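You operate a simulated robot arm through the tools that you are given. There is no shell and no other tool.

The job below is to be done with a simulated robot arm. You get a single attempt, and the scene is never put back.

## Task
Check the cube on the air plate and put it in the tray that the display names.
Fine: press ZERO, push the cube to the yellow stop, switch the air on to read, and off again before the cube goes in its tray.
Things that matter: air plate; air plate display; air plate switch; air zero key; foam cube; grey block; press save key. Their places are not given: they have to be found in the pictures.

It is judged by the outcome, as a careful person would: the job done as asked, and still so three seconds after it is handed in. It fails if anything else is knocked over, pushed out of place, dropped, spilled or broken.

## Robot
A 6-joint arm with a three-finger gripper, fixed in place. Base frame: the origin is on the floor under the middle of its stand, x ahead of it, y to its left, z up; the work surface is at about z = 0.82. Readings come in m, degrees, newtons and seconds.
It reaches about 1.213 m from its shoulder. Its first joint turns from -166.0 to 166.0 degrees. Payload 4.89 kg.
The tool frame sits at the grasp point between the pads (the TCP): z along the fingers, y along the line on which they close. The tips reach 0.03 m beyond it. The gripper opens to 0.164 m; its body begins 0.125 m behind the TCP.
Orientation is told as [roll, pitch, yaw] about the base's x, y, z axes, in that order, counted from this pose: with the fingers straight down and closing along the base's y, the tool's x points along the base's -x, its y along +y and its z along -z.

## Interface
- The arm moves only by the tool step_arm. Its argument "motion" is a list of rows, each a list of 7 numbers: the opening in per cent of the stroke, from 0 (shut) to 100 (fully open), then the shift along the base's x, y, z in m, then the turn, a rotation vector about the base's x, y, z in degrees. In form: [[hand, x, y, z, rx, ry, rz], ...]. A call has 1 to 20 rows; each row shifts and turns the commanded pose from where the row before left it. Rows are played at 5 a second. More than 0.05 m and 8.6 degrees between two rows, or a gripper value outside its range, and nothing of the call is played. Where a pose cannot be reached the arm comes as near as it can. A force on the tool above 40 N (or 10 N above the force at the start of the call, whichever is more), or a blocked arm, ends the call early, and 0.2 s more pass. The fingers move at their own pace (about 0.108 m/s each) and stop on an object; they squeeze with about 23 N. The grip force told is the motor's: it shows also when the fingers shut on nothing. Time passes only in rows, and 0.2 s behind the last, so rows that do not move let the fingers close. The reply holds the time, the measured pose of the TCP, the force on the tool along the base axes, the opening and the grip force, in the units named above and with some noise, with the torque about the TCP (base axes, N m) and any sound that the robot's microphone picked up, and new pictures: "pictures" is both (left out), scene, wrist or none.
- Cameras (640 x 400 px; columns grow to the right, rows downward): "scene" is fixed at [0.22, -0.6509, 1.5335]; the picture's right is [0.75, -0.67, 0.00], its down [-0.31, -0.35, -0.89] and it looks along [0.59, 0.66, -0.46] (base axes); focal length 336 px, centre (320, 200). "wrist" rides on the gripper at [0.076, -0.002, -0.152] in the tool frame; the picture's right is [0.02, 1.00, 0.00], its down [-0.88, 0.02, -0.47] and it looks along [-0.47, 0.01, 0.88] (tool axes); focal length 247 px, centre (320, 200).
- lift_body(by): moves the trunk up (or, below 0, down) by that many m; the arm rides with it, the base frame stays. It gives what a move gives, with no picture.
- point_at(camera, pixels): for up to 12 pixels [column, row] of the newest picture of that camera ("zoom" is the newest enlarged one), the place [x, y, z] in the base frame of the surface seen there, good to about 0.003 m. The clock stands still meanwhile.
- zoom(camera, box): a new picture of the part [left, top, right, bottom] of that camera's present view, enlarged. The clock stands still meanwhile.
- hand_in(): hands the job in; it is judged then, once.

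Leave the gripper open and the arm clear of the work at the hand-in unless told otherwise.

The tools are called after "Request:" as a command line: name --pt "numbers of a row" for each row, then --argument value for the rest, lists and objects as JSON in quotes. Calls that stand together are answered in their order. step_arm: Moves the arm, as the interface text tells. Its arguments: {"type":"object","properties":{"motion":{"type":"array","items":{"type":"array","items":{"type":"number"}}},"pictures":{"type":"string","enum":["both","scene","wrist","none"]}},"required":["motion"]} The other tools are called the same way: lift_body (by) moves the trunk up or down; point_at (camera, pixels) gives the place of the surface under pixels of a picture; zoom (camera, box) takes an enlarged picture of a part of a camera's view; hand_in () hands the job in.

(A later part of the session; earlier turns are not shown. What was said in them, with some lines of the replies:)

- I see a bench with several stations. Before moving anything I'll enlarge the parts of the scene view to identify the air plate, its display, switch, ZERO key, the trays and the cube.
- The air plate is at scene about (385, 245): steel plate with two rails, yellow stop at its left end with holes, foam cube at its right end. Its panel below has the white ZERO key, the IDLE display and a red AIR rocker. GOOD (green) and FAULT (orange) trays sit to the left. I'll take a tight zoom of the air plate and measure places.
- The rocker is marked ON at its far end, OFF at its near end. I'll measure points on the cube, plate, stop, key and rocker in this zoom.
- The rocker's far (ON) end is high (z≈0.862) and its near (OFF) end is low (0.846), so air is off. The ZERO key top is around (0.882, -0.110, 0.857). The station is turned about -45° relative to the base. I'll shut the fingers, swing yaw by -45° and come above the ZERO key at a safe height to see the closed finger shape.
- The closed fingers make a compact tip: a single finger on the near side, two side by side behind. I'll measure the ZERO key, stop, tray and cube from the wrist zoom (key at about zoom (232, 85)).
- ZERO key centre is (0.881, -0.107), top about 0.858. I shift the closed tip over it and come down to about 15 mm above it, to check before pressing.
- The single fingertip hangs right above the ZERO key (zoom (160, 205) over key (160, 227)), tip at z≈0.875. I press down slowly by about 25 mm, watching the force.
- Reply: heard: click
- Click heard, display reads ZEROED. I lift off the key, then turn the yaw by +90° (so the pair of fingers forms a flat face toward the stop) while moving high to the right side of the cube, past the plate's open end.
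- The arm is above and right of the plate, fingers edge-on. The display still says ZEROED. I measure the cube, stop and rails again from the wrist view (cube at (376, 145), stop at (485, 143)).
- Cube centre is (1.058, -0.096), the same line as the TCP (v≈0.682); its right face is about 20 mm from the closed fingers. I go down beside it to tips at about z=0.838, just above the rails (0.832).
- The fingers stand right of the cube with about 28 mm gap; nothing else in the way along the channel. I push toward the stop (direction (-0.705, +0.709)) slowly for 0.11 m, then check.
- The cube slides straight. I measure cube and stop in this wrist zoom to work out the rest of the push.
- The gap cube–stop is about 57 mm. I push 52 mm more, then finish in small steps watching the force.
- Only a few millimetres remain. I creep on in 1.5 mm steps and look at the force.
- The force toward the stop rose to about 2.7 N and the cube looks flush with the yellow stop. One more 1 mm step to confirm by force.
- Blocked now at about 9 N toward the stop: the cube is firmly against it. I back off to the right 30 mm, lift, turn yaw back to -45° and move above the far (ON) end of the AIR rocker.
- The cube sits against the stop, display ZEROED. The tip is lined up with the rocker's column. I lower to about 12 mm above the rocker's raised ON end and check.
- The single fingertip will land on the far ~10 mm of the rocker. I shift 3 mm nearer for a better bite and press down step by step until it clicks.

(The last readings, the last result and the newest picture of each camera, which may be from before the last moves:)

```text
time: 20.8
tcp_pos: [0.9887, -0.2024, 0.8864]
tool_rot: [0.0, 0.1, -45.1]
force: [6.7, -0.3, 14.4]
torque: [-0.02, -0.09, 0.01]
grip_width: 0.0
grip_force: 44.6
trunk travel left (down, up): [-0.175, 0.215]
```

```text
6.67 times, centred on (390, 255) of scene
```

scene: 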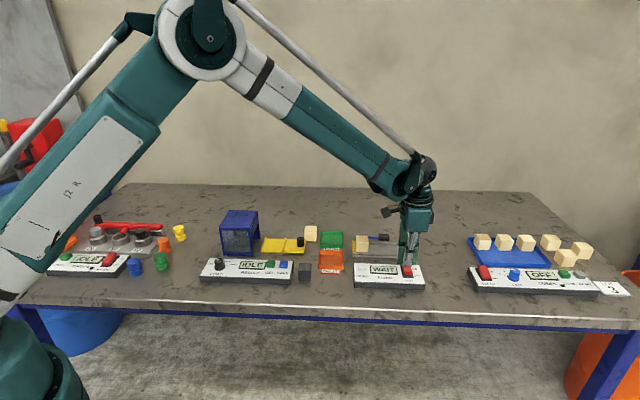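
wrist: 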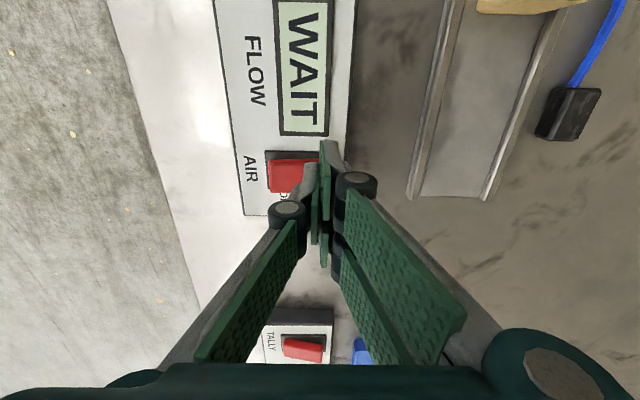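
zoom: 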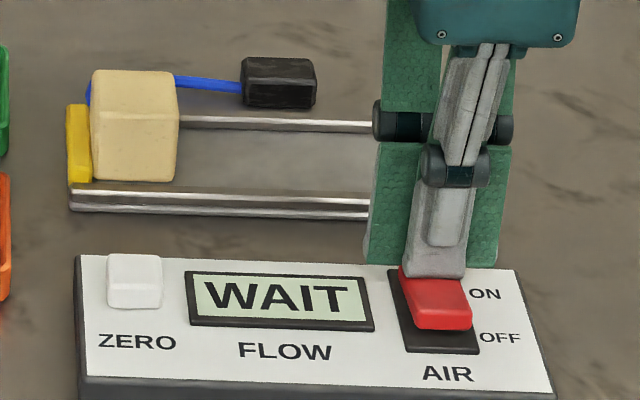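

The rocker tipped and the display says WAIT. I release the pressure by lifting 30 mm and wait for the reading.

Request:
step_arm --pt "0 0 0 0.01 0 0 0" --pt "0 0 0 0.02 0 0 0" --pt "0 0 0 0 0 0 0" --pt "0 0 0 0 0 0 0" --pt "0 0 0 0 0 0 0" --pt "0 0 0 0 0 0 0"

Request:
zoom --camera "scene" --box '[345, 225, 435, 285]'

```text
time: 22.2
tcp_pos: [0.9882, -0.2015, 0.9147]
tool_rot: [0.0, 0.0, -45.0]
force: [0.4, -0.9, 0.1]
torque: [0.0, -0.01, 0.01]
grip_width: 0.0003
grip_force: 44.9
trunk travel left (down, up): [-0.175, 0.215]
```

scene: 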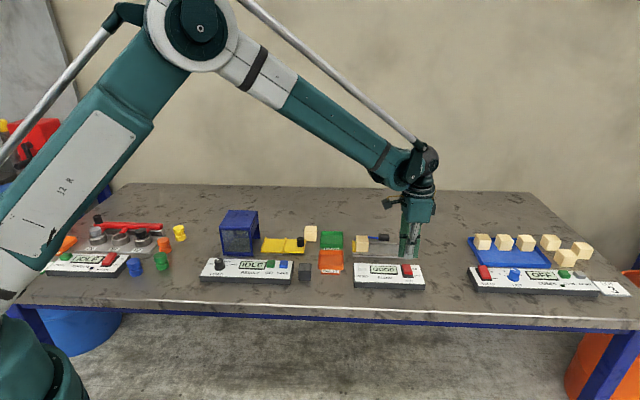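
wrist: 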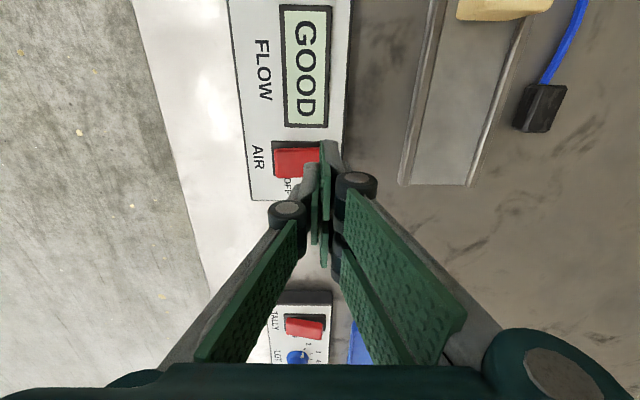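

```text
6.67 times, centred on (390, 255) of scene
```

zoom: 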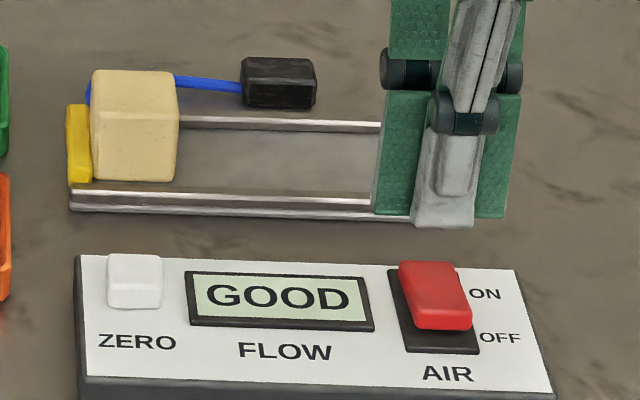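

The display reads GOOD. Next the air must go off: press the near (OFF) end, now raised. I'll part the fingers to about 70 mm so that only the single near finger is over the near end and the pair hangs over the free bench strip between panel and rail. First open and raise a little and look (also checks that the reading stays).

Request:
step_arm --pt "20 0.0 0.0 0.01 0 0 0" --pt "43 0.0025 0.0025 0.01 0 0 0" --pt "43 0.0025 0.0025 0 0 0 0" --pt "43 0 0 0 0 0 0" --pt "43 0 0 0 0 0 0"

Request:
zoom --camera "scene" --box '[345, 215, 435, 285]'

Request:
zoom --camera "wrist" --box '[200, 60, 460, 260]'

```text
time: 23.4
tcp_pos: [0.9926, -0.1976, 0.9359]
tool_rot: [0.1, 0.0, -45.1]
force: [-0.3, 0.0, 0.3]
torque: [0.03, 0.01, 0.0]
grip_width: 0.0705
grip_force: 0.0
trunk travel left (down, up): [-0.175, 0.215]
```

scene: 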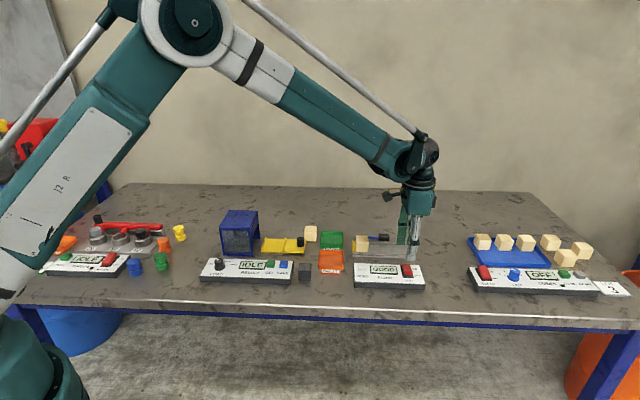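
wrist: 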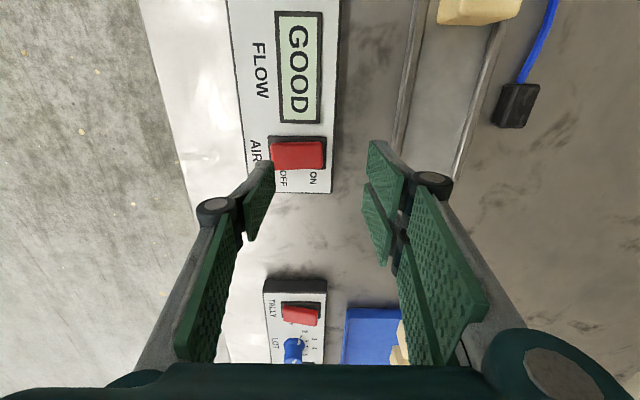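

```text
5.71 times, centred on (390, 250) of scene
```

zoom: 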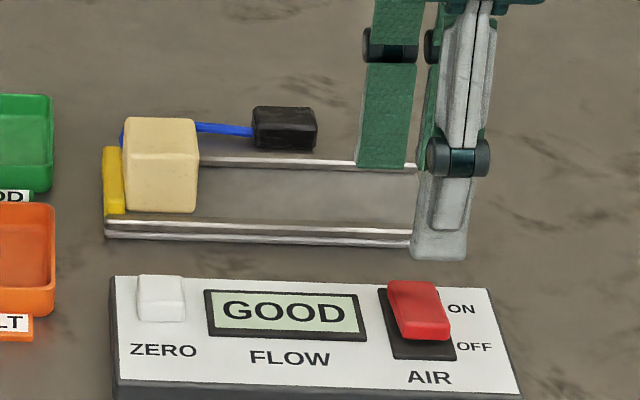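

```text
2.00 times, centred on (330, 160) of wrist
```

zoom: 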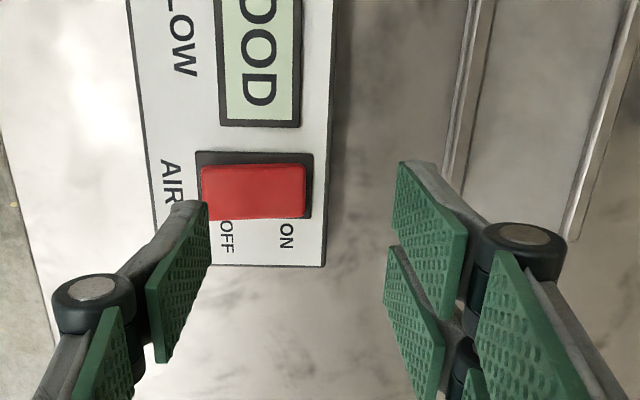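

GOOD is steady. I measure the rocker's present ends in this wrist zoom (OFF end at about (207, 190), ON end at (300, 190)).

Request:
point_at --camera "zoom" --pixels '[[210, 180], [208, 210], [250, 190], [298, 180], [298, 210], [325, 255], [195, 215], [435, 165], [470, 60]]'

Request:
zoom --camera "scene" --box '[385, 235, 435, 285]'

```text
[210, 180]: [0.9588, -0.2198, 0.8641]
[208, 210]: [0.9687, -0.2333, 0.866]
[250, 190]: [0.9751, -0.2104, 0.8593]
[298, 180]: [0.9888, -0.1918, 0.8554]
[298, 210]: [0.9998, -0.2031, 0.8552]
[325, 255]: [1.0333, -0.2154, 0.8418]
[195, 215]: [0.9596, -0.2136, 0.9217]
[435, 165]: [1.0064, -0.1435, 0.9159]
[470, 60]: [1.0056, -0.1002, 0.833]
```

```text
8.00 times, centred on (410, 260) of scene
```

zoom: 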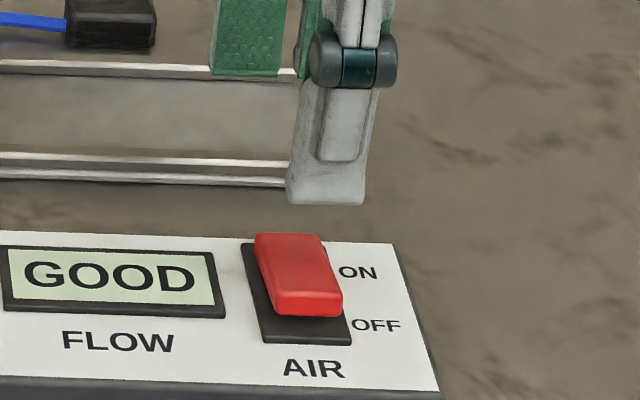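

Single finger is at v≈0.515–0.530, over the raised OFF end (v≈0.522), clear of the pivot (0.542). I shift 2 mm inward, go down and press the OFF end stepwise.

Request:
step_arm --pt "43 0.0014 0.0014 -0.028 0 0 0" --pt "43 0 0 -0.008 0 0 0" --pt "43 0 0 -0.004 0 0 0" --pt "43 0 0 -0.003 0 0 0" --pt "43 0 0 -0.003 0 0 0" --pt "43 0 0 -0.003 0 0 0" --pt "43 0 0 0 0 0 0"

Request:
zoom --camera "scene" --box '[345, 215, 435, 285]'

```text
time: 25.0
tcp_pos: [0.9939, -0.1966, 0.8855]
tool_rot: [0.0, 0.0, -45.0]
force: [-1.6, -4.6, 16.3]
torque: [-0.52, 0.45, 0.09]
grip_width: 0.0742
grip_force: 3.2
trunk travel left (down, up): [-0.175, 0.215]
```

scene: 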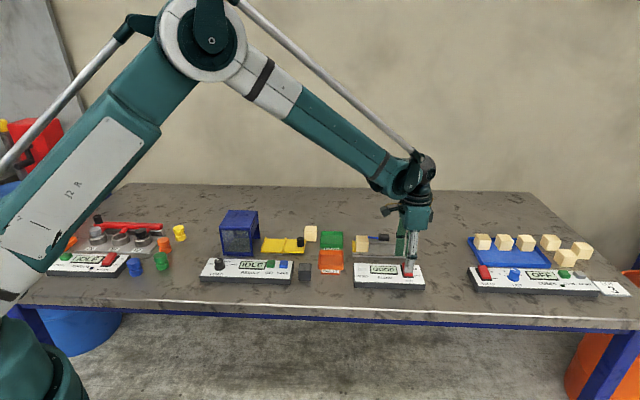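
wrist: 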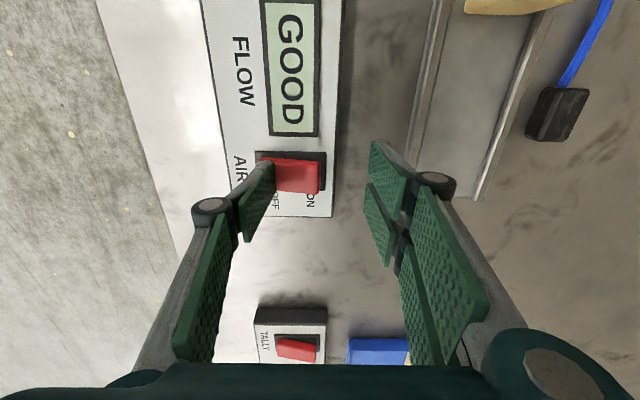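

```text
5.71 times, centred on (390, 250) of scene
```

zoom: 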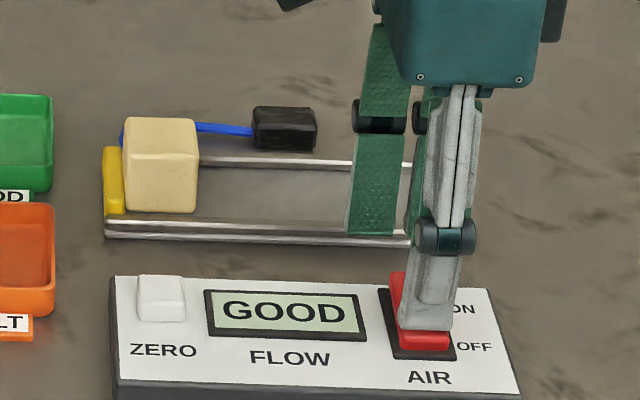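

The near end has gone down and the far end is up, as in the OFF state. I lift and look at the rocker and the display.

Request:
step_arm --pt "43 0 0 0.01 0 0 0" --pt "43 0 0 0.03 0 0 0" --pt "43 0 0 0.03 0 0 0" --pt "43 0 0 0 0 0 0"

Request:
zoom --camera "scene" --box '[345, 225, 435, 285]'

```text
time: 26.0
tcp_pos: [0.9947, -0.1964, 0.955]
tool_rot: [0.1, -0.1, -45.0]
force: [-0.7, 0.5, 0.5]
torque: [0.01, -0.04, -0.01]
grip_width: 0.0706
grip_force: 0.0
trunk travel left (down, up): [-0.175, 0.215]
```

scene: 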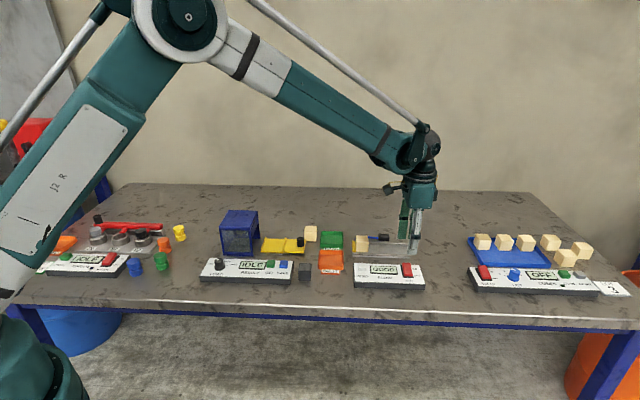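
wrist: 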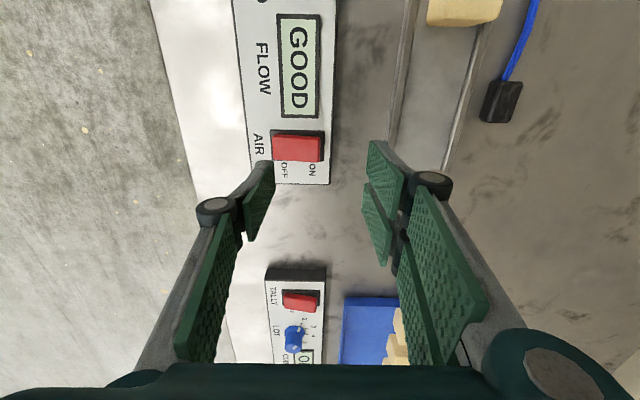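

```text
6.67 times, centred on (390, 255) of scene
```

zoom: 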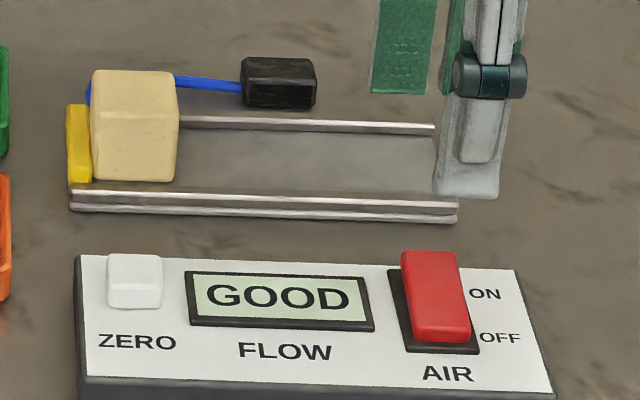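

The rocker looks as at the start (far end up). I verify by its heights: OFF at the start was far ≈0.862, near ≈0.847.

Request:
point_at --camera "zoom" --pixels '[[430, 258], [440, 300], [448, 330], [120, 90], [165, 90], [95, 140], [135, 175], [80, 125]]'

Request:
zoom --camera "scene" --box '[290, 215, 390, 285]'

```text
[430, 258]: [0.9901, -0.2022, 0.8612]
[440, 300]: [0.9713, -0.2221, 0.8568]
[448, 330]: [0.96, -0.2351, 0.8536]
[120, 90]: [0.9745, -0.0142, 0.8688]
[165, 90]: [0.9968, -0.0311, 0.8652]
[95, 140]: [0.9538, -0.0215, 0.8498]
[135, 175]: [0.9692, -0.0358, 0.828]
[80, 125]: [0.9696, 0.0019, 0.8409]
```

```text
5.71 times, centred on (340, 250) of scene
```

zoom: 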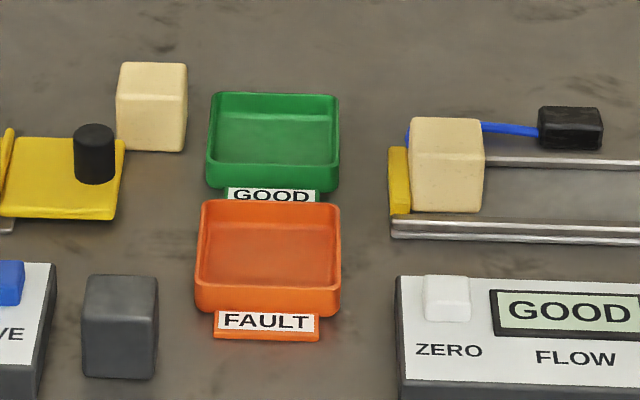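

Air is off (rocker back in OFF state), display holds GOOD. Now to fetch the cube: I keep yaw -45° (fingers closing across the rails), opening 70 mm, move high above the cube (about (0.988, -0.024)), and measure the GOOD tray corners from this zoom.

Request:
point_at --camera "zoom" --pixels '[[218, 97], [333, 99], [330, 180], [213, 178], [272, 140], [150, 70], [150, 130], [183, 75], [270, 250], [225, 165], [325, 165]]'

Request:
step_arm --pt "43 -0.0013 0.0345 0 0 0 0" --pt "43 -0.0013 0.0345 0 0 0 0" --pt "43 -0.0013 0.0345 0 0 0 0" --pt "43 -0.0012 0.0345 0 0 0 0" --pt "43 -0.0012 0.0345 0 0 0 0" --pt "43 0 0 0 0 0 0"

Request:
zoom --camera "wrist" --box '[200, 80, 460, 250]'

Request:
zoom --camera "scene" --box '[330, 195, 420, 265]'

```text
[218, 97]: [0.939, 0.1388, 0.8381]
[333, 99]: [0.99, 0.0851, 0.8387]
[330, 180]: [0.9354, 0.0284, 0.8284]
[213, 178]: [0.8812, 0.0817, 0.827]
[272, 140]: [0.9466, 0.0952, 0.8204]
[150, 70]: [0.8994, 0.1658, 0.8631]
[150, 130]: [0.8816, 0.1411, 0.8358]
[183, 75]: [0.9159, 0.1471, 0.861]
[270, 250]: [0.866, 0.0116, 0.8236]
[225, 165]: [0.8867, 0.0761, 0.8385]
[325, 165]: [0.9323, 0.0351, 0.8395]
```

```text
time: 27.4
tcp_pos: [0.987, -0.0234, 0.9557]
tool_rot: [0.0, 0.0, -45.0]
force: [-0.2, 0.4, 1.0]
torque: [-0.03, 0.01, 0.04]
grip_width: 0.0702
grip_force: 0.1
trunk travel left (down, up): [-0.175, 0.215]
```

scene: 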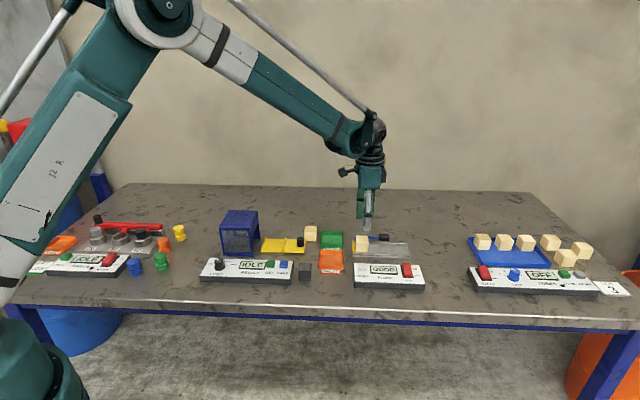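
wrist: 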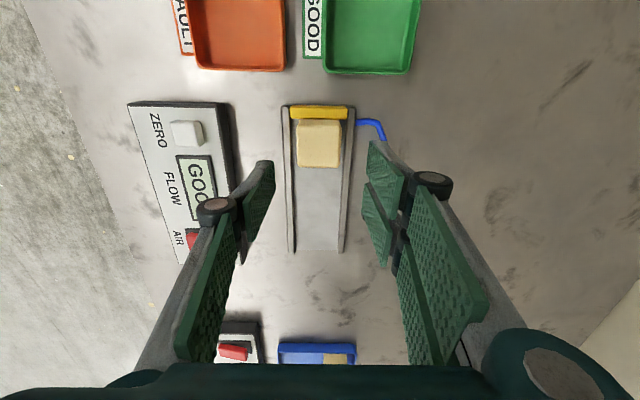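

```text
2.35 times, centred on (330, 165) of wrist
```

zoom: 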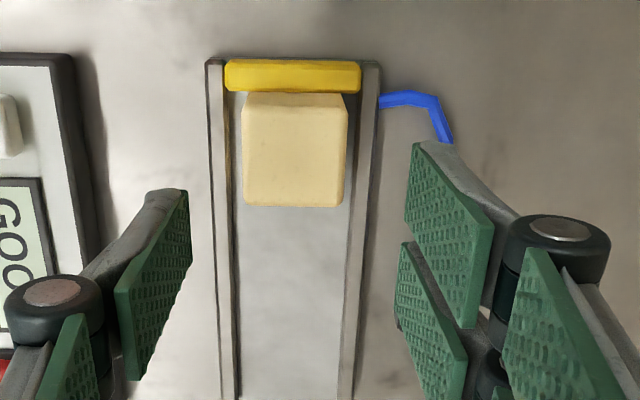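

```text
5.71 times, centred on (375, 230) of scene
```

zoom: 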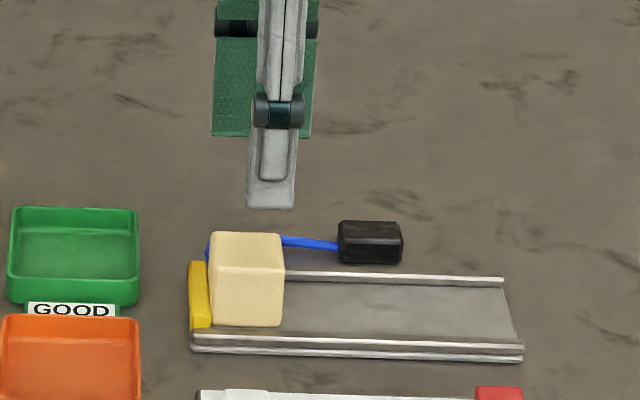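

GOOD tray centre comes out at (0.936, 0.084), rim z≈0.840. I check the cube's exact place now before going down.

Request:
point_at --camera "zoom" --pixels '[[216, 237], [278, 238], [280, 264], [216, 264], [247, 250], [247, 295], [310, 242], [370, 228]]'

Request:
point_at --camera "wrist" --pixels '[[319, 148], [300, 125], [338, 125], [301, 163], [338, 163], [320, 112], [375, 122], [382, 135]]'

```text
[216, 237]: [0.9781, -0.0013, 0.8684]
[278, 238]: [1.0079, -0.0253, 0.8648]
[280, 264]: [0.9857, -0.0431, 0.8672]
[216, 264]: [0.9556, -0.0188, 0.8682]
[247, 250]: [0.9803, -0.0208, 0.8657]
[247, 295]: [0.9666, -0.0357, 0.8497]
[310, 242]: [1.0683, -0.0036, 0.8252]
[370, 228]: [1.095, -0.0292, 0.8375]
```

```text
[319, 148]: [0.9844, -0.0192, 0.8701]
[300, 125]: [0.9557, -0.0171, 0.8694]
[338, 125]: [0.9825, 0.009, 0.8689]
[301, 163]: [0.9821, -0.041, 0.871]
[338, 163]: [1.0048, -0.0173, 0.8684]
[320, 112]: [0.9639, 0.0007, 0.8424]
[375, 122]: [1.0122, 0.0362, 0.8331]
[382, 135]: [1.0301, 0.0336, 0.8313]
```

Cube centre (0.9815, -0.019), TCP is lined up within a millimetre across the rails. I go down to tips at z≈0.847 (above stop 0.842, hose 0.833 and rails) and look before closing.

Request:
step_arm --pt "43 0 0 -0.03 0 0 0" --pt "43 0 0 -0.03 0 0 0" --pt "43 0 0 -0.012 0 0 0" --pt "43 0 0 -0.0065 0 0 0" --pt "43 0 0 0 0 0 0"

Request:
zoom --camera "wrist" --box '[200, 80, 460, 250]'

Request:
zoom --camera "scene" --box '[330, 205, 420, 275]'

```text
time: 28.6
tcp_pos: [0.9879, -0.0233, 0.8786]
tool_rot: [0.0, 0.0, -45.0]
force: [0.2, -0.1, 1.6]
torque: [0.0, 0.01, -0.01]
grip_width: 0.0705
grip_force: 0.0
trunk travel left (down, up): [-0.175, 0.215]
```

scene: 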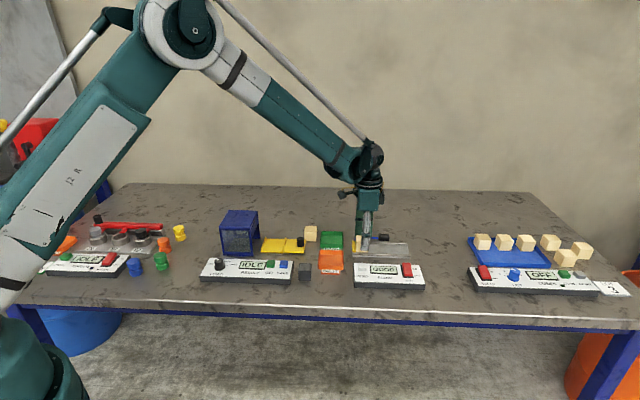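
wrist: 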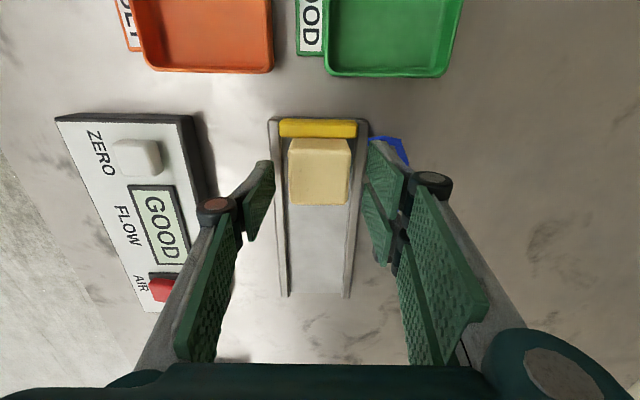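

```text
2.35 times, centred on (330, 165) of wrist
```

zoom: 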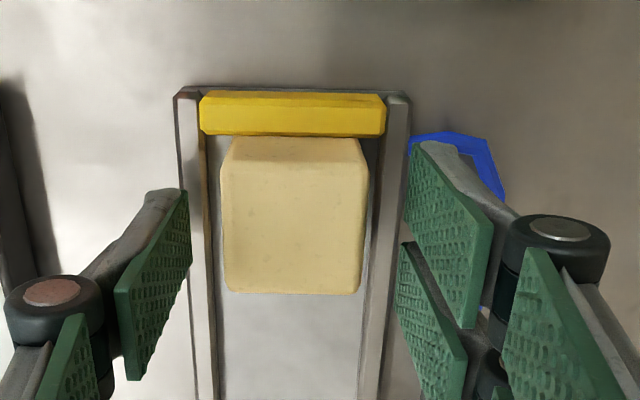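

```text
5.71 times, centred on (375, 240) of scene
```

zoom: 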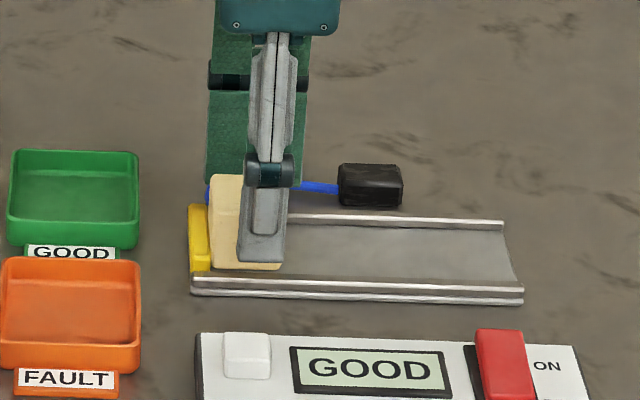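

Fingers straddle the cube, tips above rail and stop. I shift 5 mm toward the stop to centre the finger on the cube and close gradually onto it, watching the grip width and force.

Request:
step_arm --pt "43 -0.0035 0.0035 -0.0015 0 0 0" --pt "34 0 0 0 0 0 0" --pt "28 0 0 0 0 0 0" --pt "24 0 0 0 0 0 0" --pt "24 0 0 0 0 0 0" --pt "24 0 0 0 0 0 0"

Request:
zoom --camera "wrist" --box '[200, 80, 460, 250]'

```text
time: 30.0
tcp_pos: [0.9851, -0.0208, 0.8757]
tool_rot: [0.0, 0.0, -45.1]
force: [-1.1, -0.1, -0.4]
torque: [-0.01, 0.01, 0.01]
grip_width: 0.0432
grip_force: 22.7
trunk travel left (down, up): [-0.175, 0.215]
```

scene: 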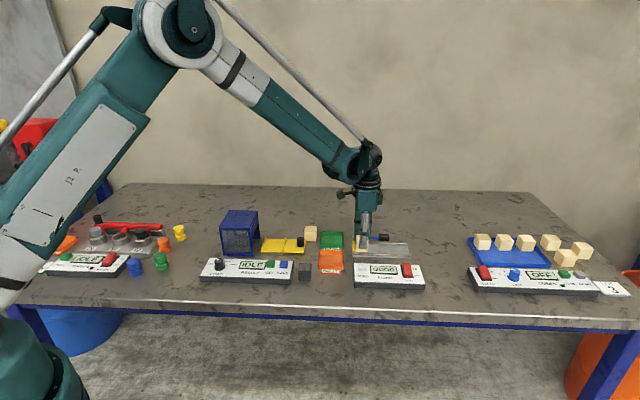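
wrist: 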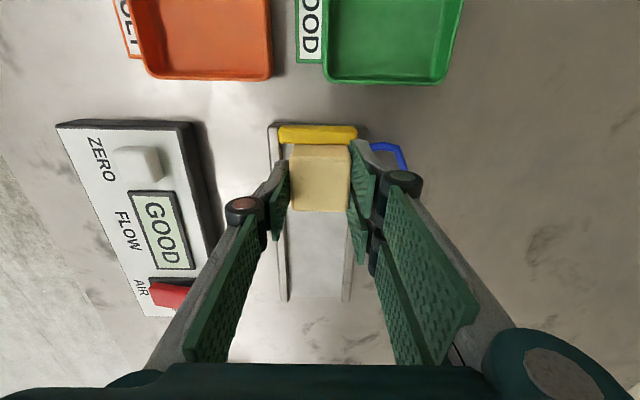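

```text
2.35 times, centred on (330, 165) of wrist
```

zoom: 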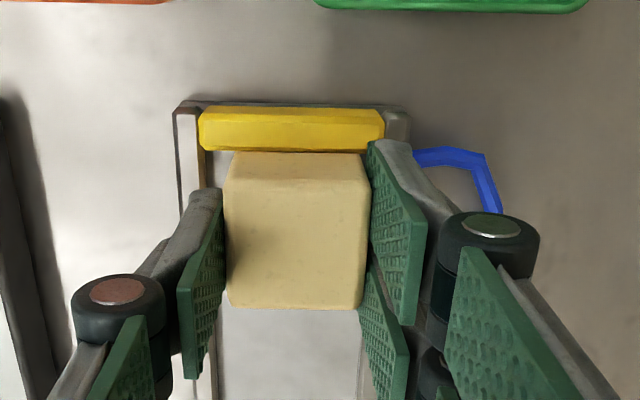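

The cube is held (width 43 mm, 22.7 N). I lift it slowly and check that it comes along.

Request:
step_arm --pt "24 0.0007 -0.0007 0.004 0 0 0" --pt "24 0 0 0.012 0 0 0" --pt "24 0 0 0.02 0 0 0" --pt "24 0 0 0.025 0 0 0" --pt "24 0 0 0.02 0 0 0" --pt "24 0 0 0 0 0 0"

Request:
zoom --camera "scene" --box '[310, 195, 430, 285]'

```text
time: 31.4
tcp_pos: [0.9854, -0.0217, 0.9563]
tool_rot: [0.0, -0.1, -45.0]
force: [0.0, -0.2, -0.3]
torque: [0.01, -0.07, -0.02]
grip_width: 0.0429
grip_force: 23.1
trunk travel left (down, up): [-0.175, 0.215]
```

scene: 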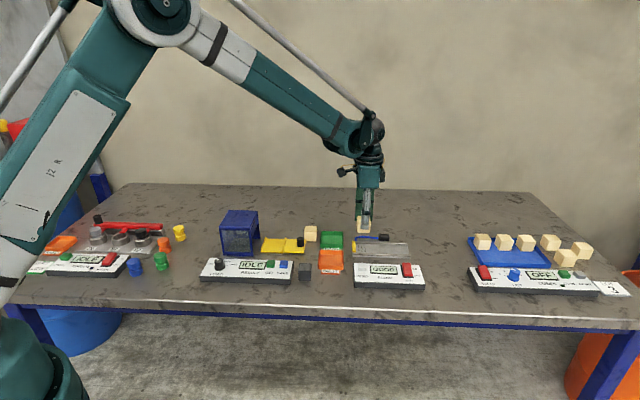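
wrist: 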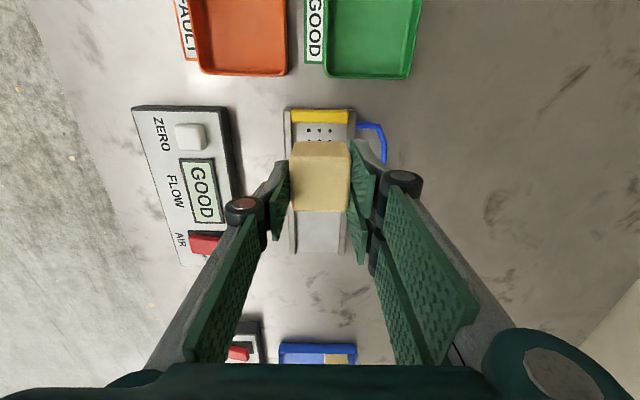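

```text
4.44 times, centred on (370, 240) of scene
```

zoom: 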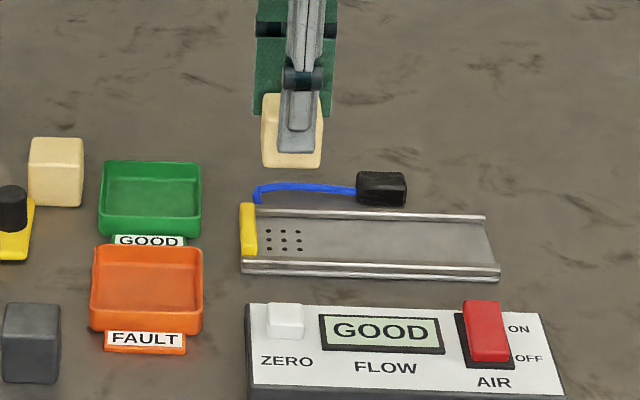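

The cube hangs straight in the grip, plate and panel undisturbed. I carry it above the GOOD tray centre.

Request:
step_arm --pt "24 -0.0091 0.0207 0 0 0 0" --pt "24 -0.0091 0.0207 0 0 0 0" --pt "24 -0.0091 0.0207 0 0 0 0" --pt "24 -0.0091 0.0207 0 0 0 0" --pt "24 -0.009 0.0209 0 0 0 0" --pt "24 0 0 0 0 0 0"

Request:
zoom --camera "scene" --box '[290, 195, 390, 265]'

Request:
zoom --camera "wrist" --box '[200, 60, 460, 250]'

```text
time: 32.8
tcp_pos: [0.9395, 0.0831, 0.9572]
tool_rot: [0.0, 0.0, -44.9]
force: [0.9, -0.3, -1.0]
torque: [0.02, 0.01, 0.02]
grip_width: 0.0431
grip_force: 22.6
trunk travel left (down, up): [-0.175, 0.215]
```

scene: 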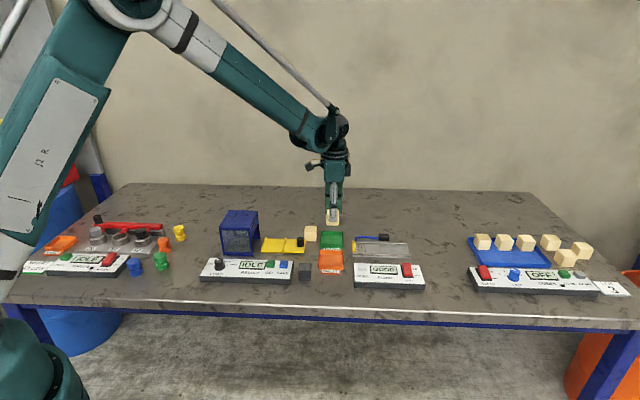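
wrist: 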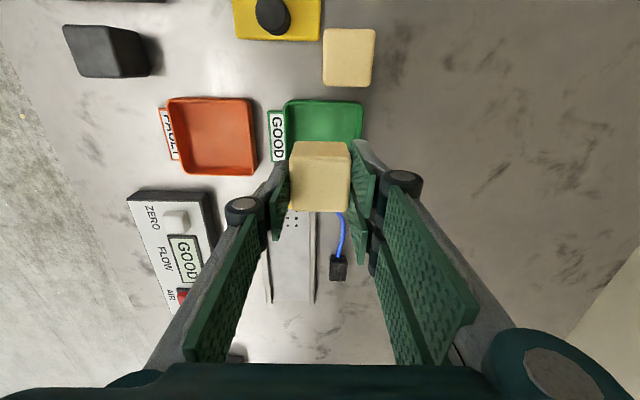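

```text
5.71 times, centred on (340, 230) of scene
```

zoom: 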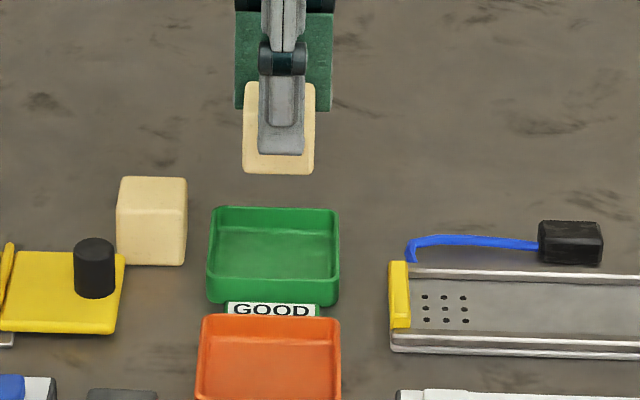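

```text
2.11 times, centred on (330, 155) of wrist
```

zoom: 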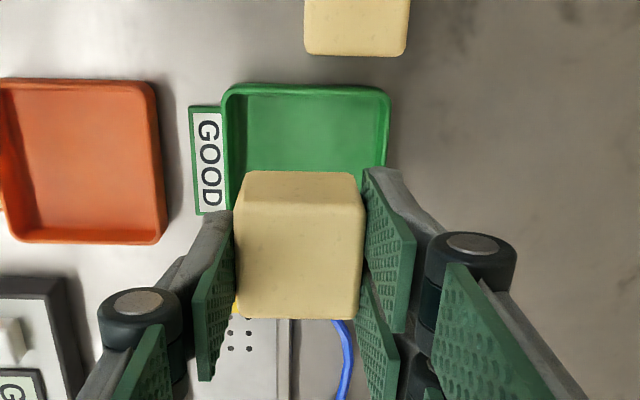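

The cube is over the tray, about 3 mm off centre. I correct by (-0.001, +0.003) and lower until the cube's bottom is about 5 mm above the tray floor.

Request:
step_arm --pt "24 -0.0006 0.0034 -0.02 0 0 0" --pt "24 0 0 -0.025 0 0 0" --pt "24 0 0 -0.02 0 0 0" --pt "24 0 0 -0.01 0 0 0" --pt "24 0 0 0 0 0 0"

Request:
zoom --camera "scene" --box '[300, 205, 380, 265]'

Request:
zoom --camera "wrist" --box '[200, 60, 460, 250]'

```text
time: 34.0
tcp_pos: [0.9376, 0.0858, 0.8824]
tool_rot: [0.0, 0.0, -44.9]
force: [0.0, -0.5, -0.9]
torque: [0.01, 0.0, 0.01]
grip_width: 0.0431
grip_force: 22.4
trunk travel left (down, up): [-0.175, 0.215]
```

scene: 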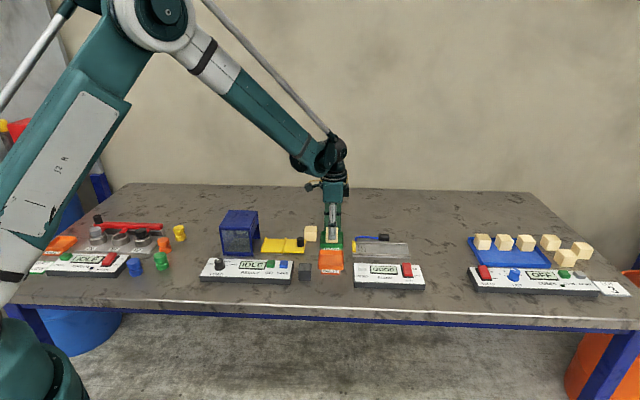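
wrist: 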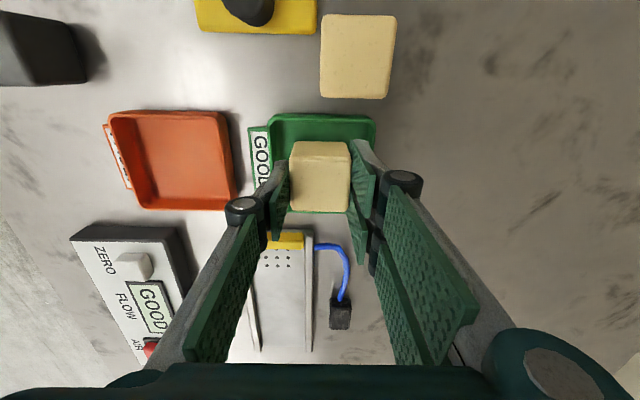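

```text
6.67 times, centred on (340, 235) of scene
```

zoom: 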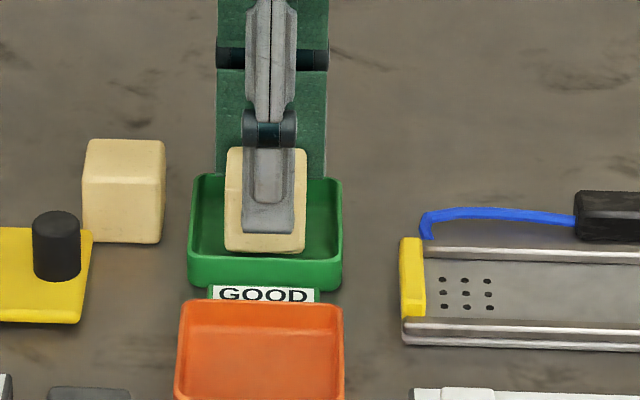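

```text
2.11 times, centred on (330, 155) of wrist
```

zoom: 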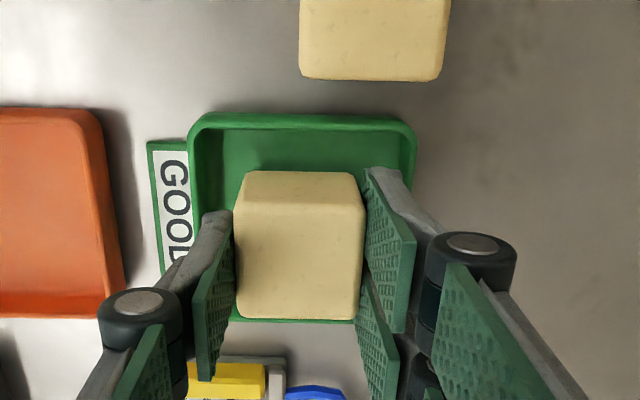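

The cube is inside the tray outline, nearly centred, tips above the rim. I lower in small steps to set it on the floor.

Request:
step_arm --pt "24 0 0 -0.003 0 0 0" --pt "24 0 0 -0.0015 0 0 0" --pt "24 0 0 -0.0015 0 0 0" --pt "24 0 0 0 0 0 0" --pictures "none"

```text
time: 35.0
tcp_pos: [0.94, 0.0867, 0.8761]
tool_rot: [0.0, 0.0, -45.0]
force: [0.9, 0.1, 0.0]
torque: [-0.01, -0.01, 0.01]
grip_width: 0.0428
grip_force: 22.7
trunk travel left (down, up): [-0.175, 0.215]
```

Request:
step_arm --pt "24 0 0 -0.001 0 0 0" --pt "24 0 0 -0.001 0 0 0" --pt "24 0 0 0 0 0 0" --pictures "scene"

Request:
zoom --camera "scene" --box '[300, 215, 370, 265]'

```text
time: 35.8
tcp_pos: [0.9397, 0.0862, 0.8751]
tool_rot: [0.0, 0.0, -45.1]
force: [-2.5, 0.4, 9.7]
torque: [0.05, 0.06, 0.04]
grip_width: 0.0428
grip_force: 23.0
trunk travel left (down, up): [-0.175, 0.215]
```

scene: 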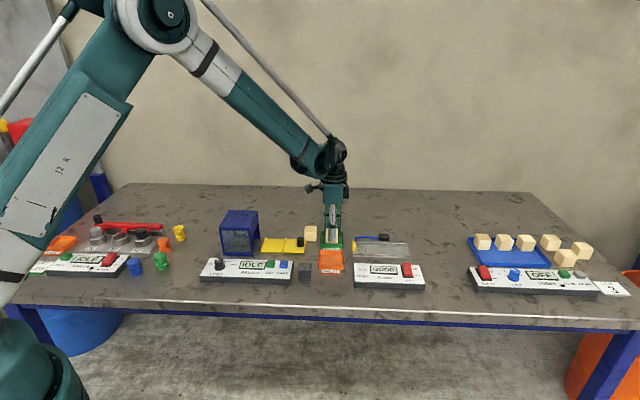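

```text
8.00 times, centred on (335, 240) of scene
```

zoom: 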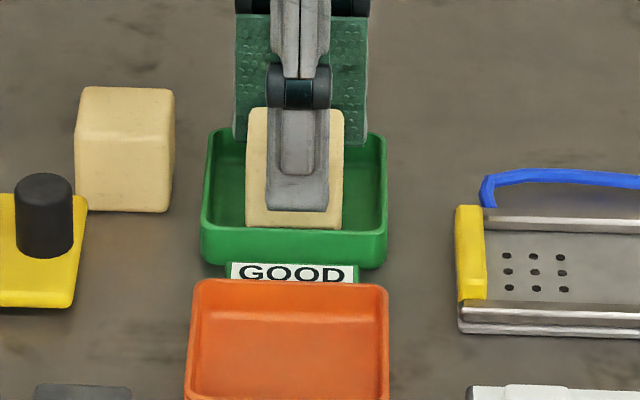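

Floor contact felt (9.7 N up). I ease off 0.5 mm, open the fingers modestly so they stay clear of the rims, then rise straight up.

Request:
step_arm --pt "24 0 0 0.0007 0 0 0" --pt "30 0 0 0 0 0 0" --pt "36 0 0 0 0 0 0" --pt "40 0 0 0 0 0 0" --pt "40 0 0 0 0 0 0" --pt "40 0 0 0.01 0 0 0" --pt "40 0 0 0.03 0 0 0" --pt "40 0 0 0.04 0 0 0" --pt "40 0 0 0.04 0 0 0" --pt "40 0 0 0 0 0 0"

Request:
zoom --camera "scene" --box '[290, 205, 440, 295]'

```text
time: 38.0
tcp_pos: [0.9374, 0.0865, 0.9958]
tool_rot: [0.0, 0.0, -45.0]
force: [-1.2, 0.3, 0.9]
torque: [0.03, -0.03, 0.0]
grip_width: 0.0657
grip_force: 0.1
trunk travel left (down, up): [-0.175, 0.215]
```

scene: 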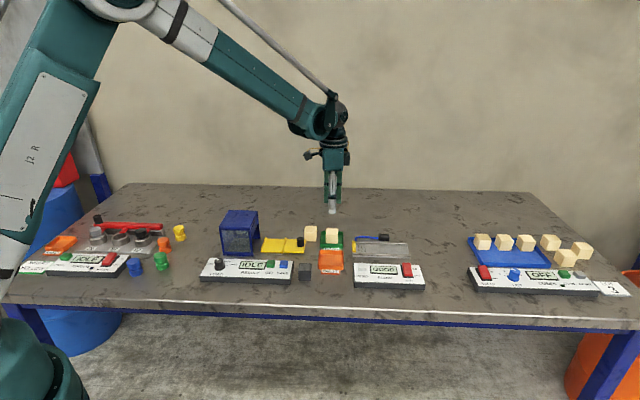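
wrist: 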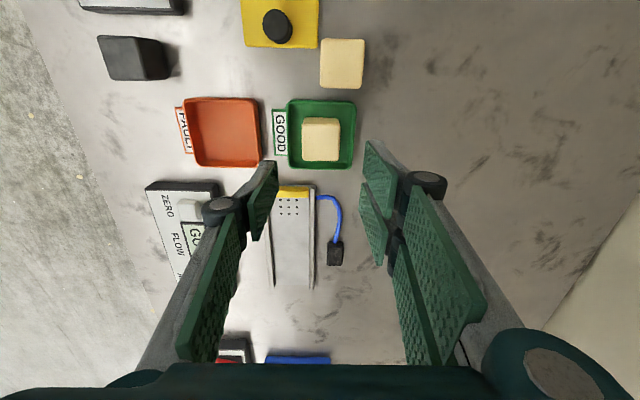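

```text
4.27 times, centred on (365, 250) of scene
```

zoom: 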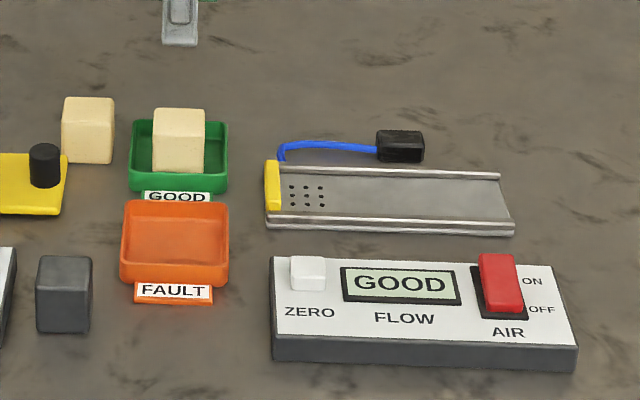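

The cube rests inside the GOOD tray, the air rocker is OFF, trays, plate and other things are as before. I raise the arm, open the gripper fully and draw back toward the start pose.

Request:
step_arm --pt "40 0 0 0.045 0 0 0" --pt "40 0 0 0.045 0 0 0" --pt "60 0 0 0.045 0 0 0" --pt "100 -0.04 0.01 0.01 0 0 0" --pt "100 -0.04 0.01 0 0 0 0" --pt "100 -0.04 0.01 0 0 0 0" --pt "100 -0.04 0.01 0 0 0 0" --pt "100 -0.04 0.01 0 0 0 0" --pt "100 -0.04 0.01 0 0 0 0" --pt "100 0 0 0 0 0 0" --pt "100 0 0 0 0 0 0"

Request:
zoom --camera "scene" --box '[290, 205, 440, 295]'

Request:
zoom --camera "scene" --box '[190, 200, 350, 300]'

```text
time: 40.4
tcp_pos: [0.6965, 0.1474, 1.1393]
tool_rot: [0.0, -0.1, -45.1]
force: [-0.5, -0.5, 1.0]
torque: [0.04, -0.12, -0.03]
grip_width: 0.1639
grip_force: 0.1
trunk travel left (down, up): [-0.175, 0.215]
```

scene: 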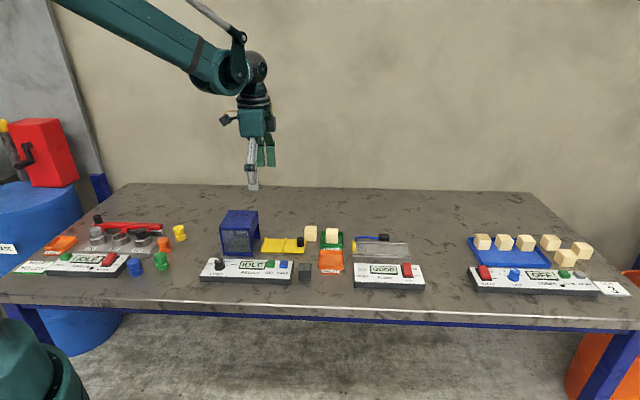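
wrist: 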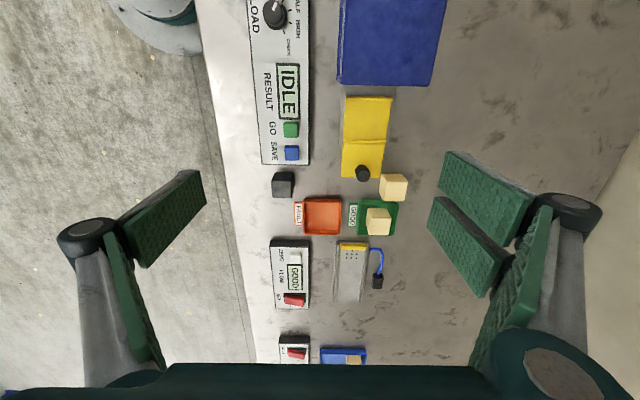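

```text
4.27 times, centred on (365, 250) of scene
```

zoom: 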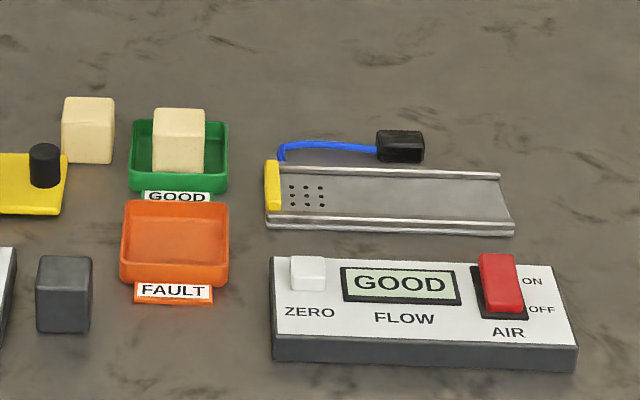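

```text
4.00 times, centred on (270, 250) of scene
```

zoom: 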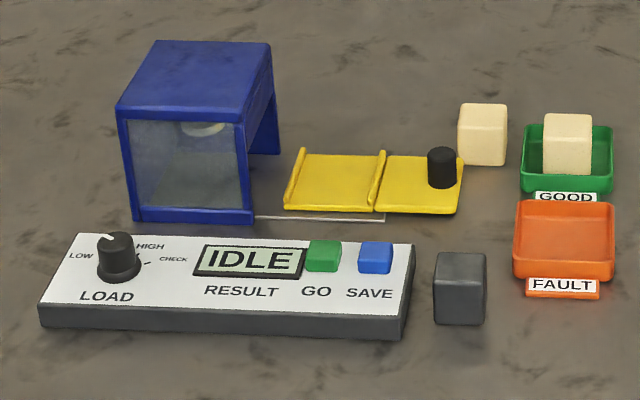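

The cube lies in the GOOD tray, as the display named. Air is off, the grey block, the press and the other objects are untouched, and the gripper is open and clear. I hand in.

Request:
hand_in

```text
The job is handed in.
```

The cube read GOOD on the air plate and is now in the green GOOD tray. The job is handed in; I don't have a verdict on it.

- **Zero:** I pressed ZERO with the air off. There was a click and the display showed ZEROED.
- **Cube to the stop:** I pushed the cube along the channel until the force jumped to about 9 N against the yellow stop.
- **Reading:** With the air on, the display went from WAIT to GOOD and stayed there.
- **Air off:** I switched the air off before touching the cube again. The rocker is back in its starting OFF position, and the display still shows GOOD.
- **Tray:** The cube was lowered onto the floor of the GOOD tray and released, and it was lying inside the rim in the last pictures.

In the final pictures the air plate, the trays, the press panel with its SAVE key, the grey block and the other cubes look unmoved. The arm is raised and drawn back with the gripper fully open.
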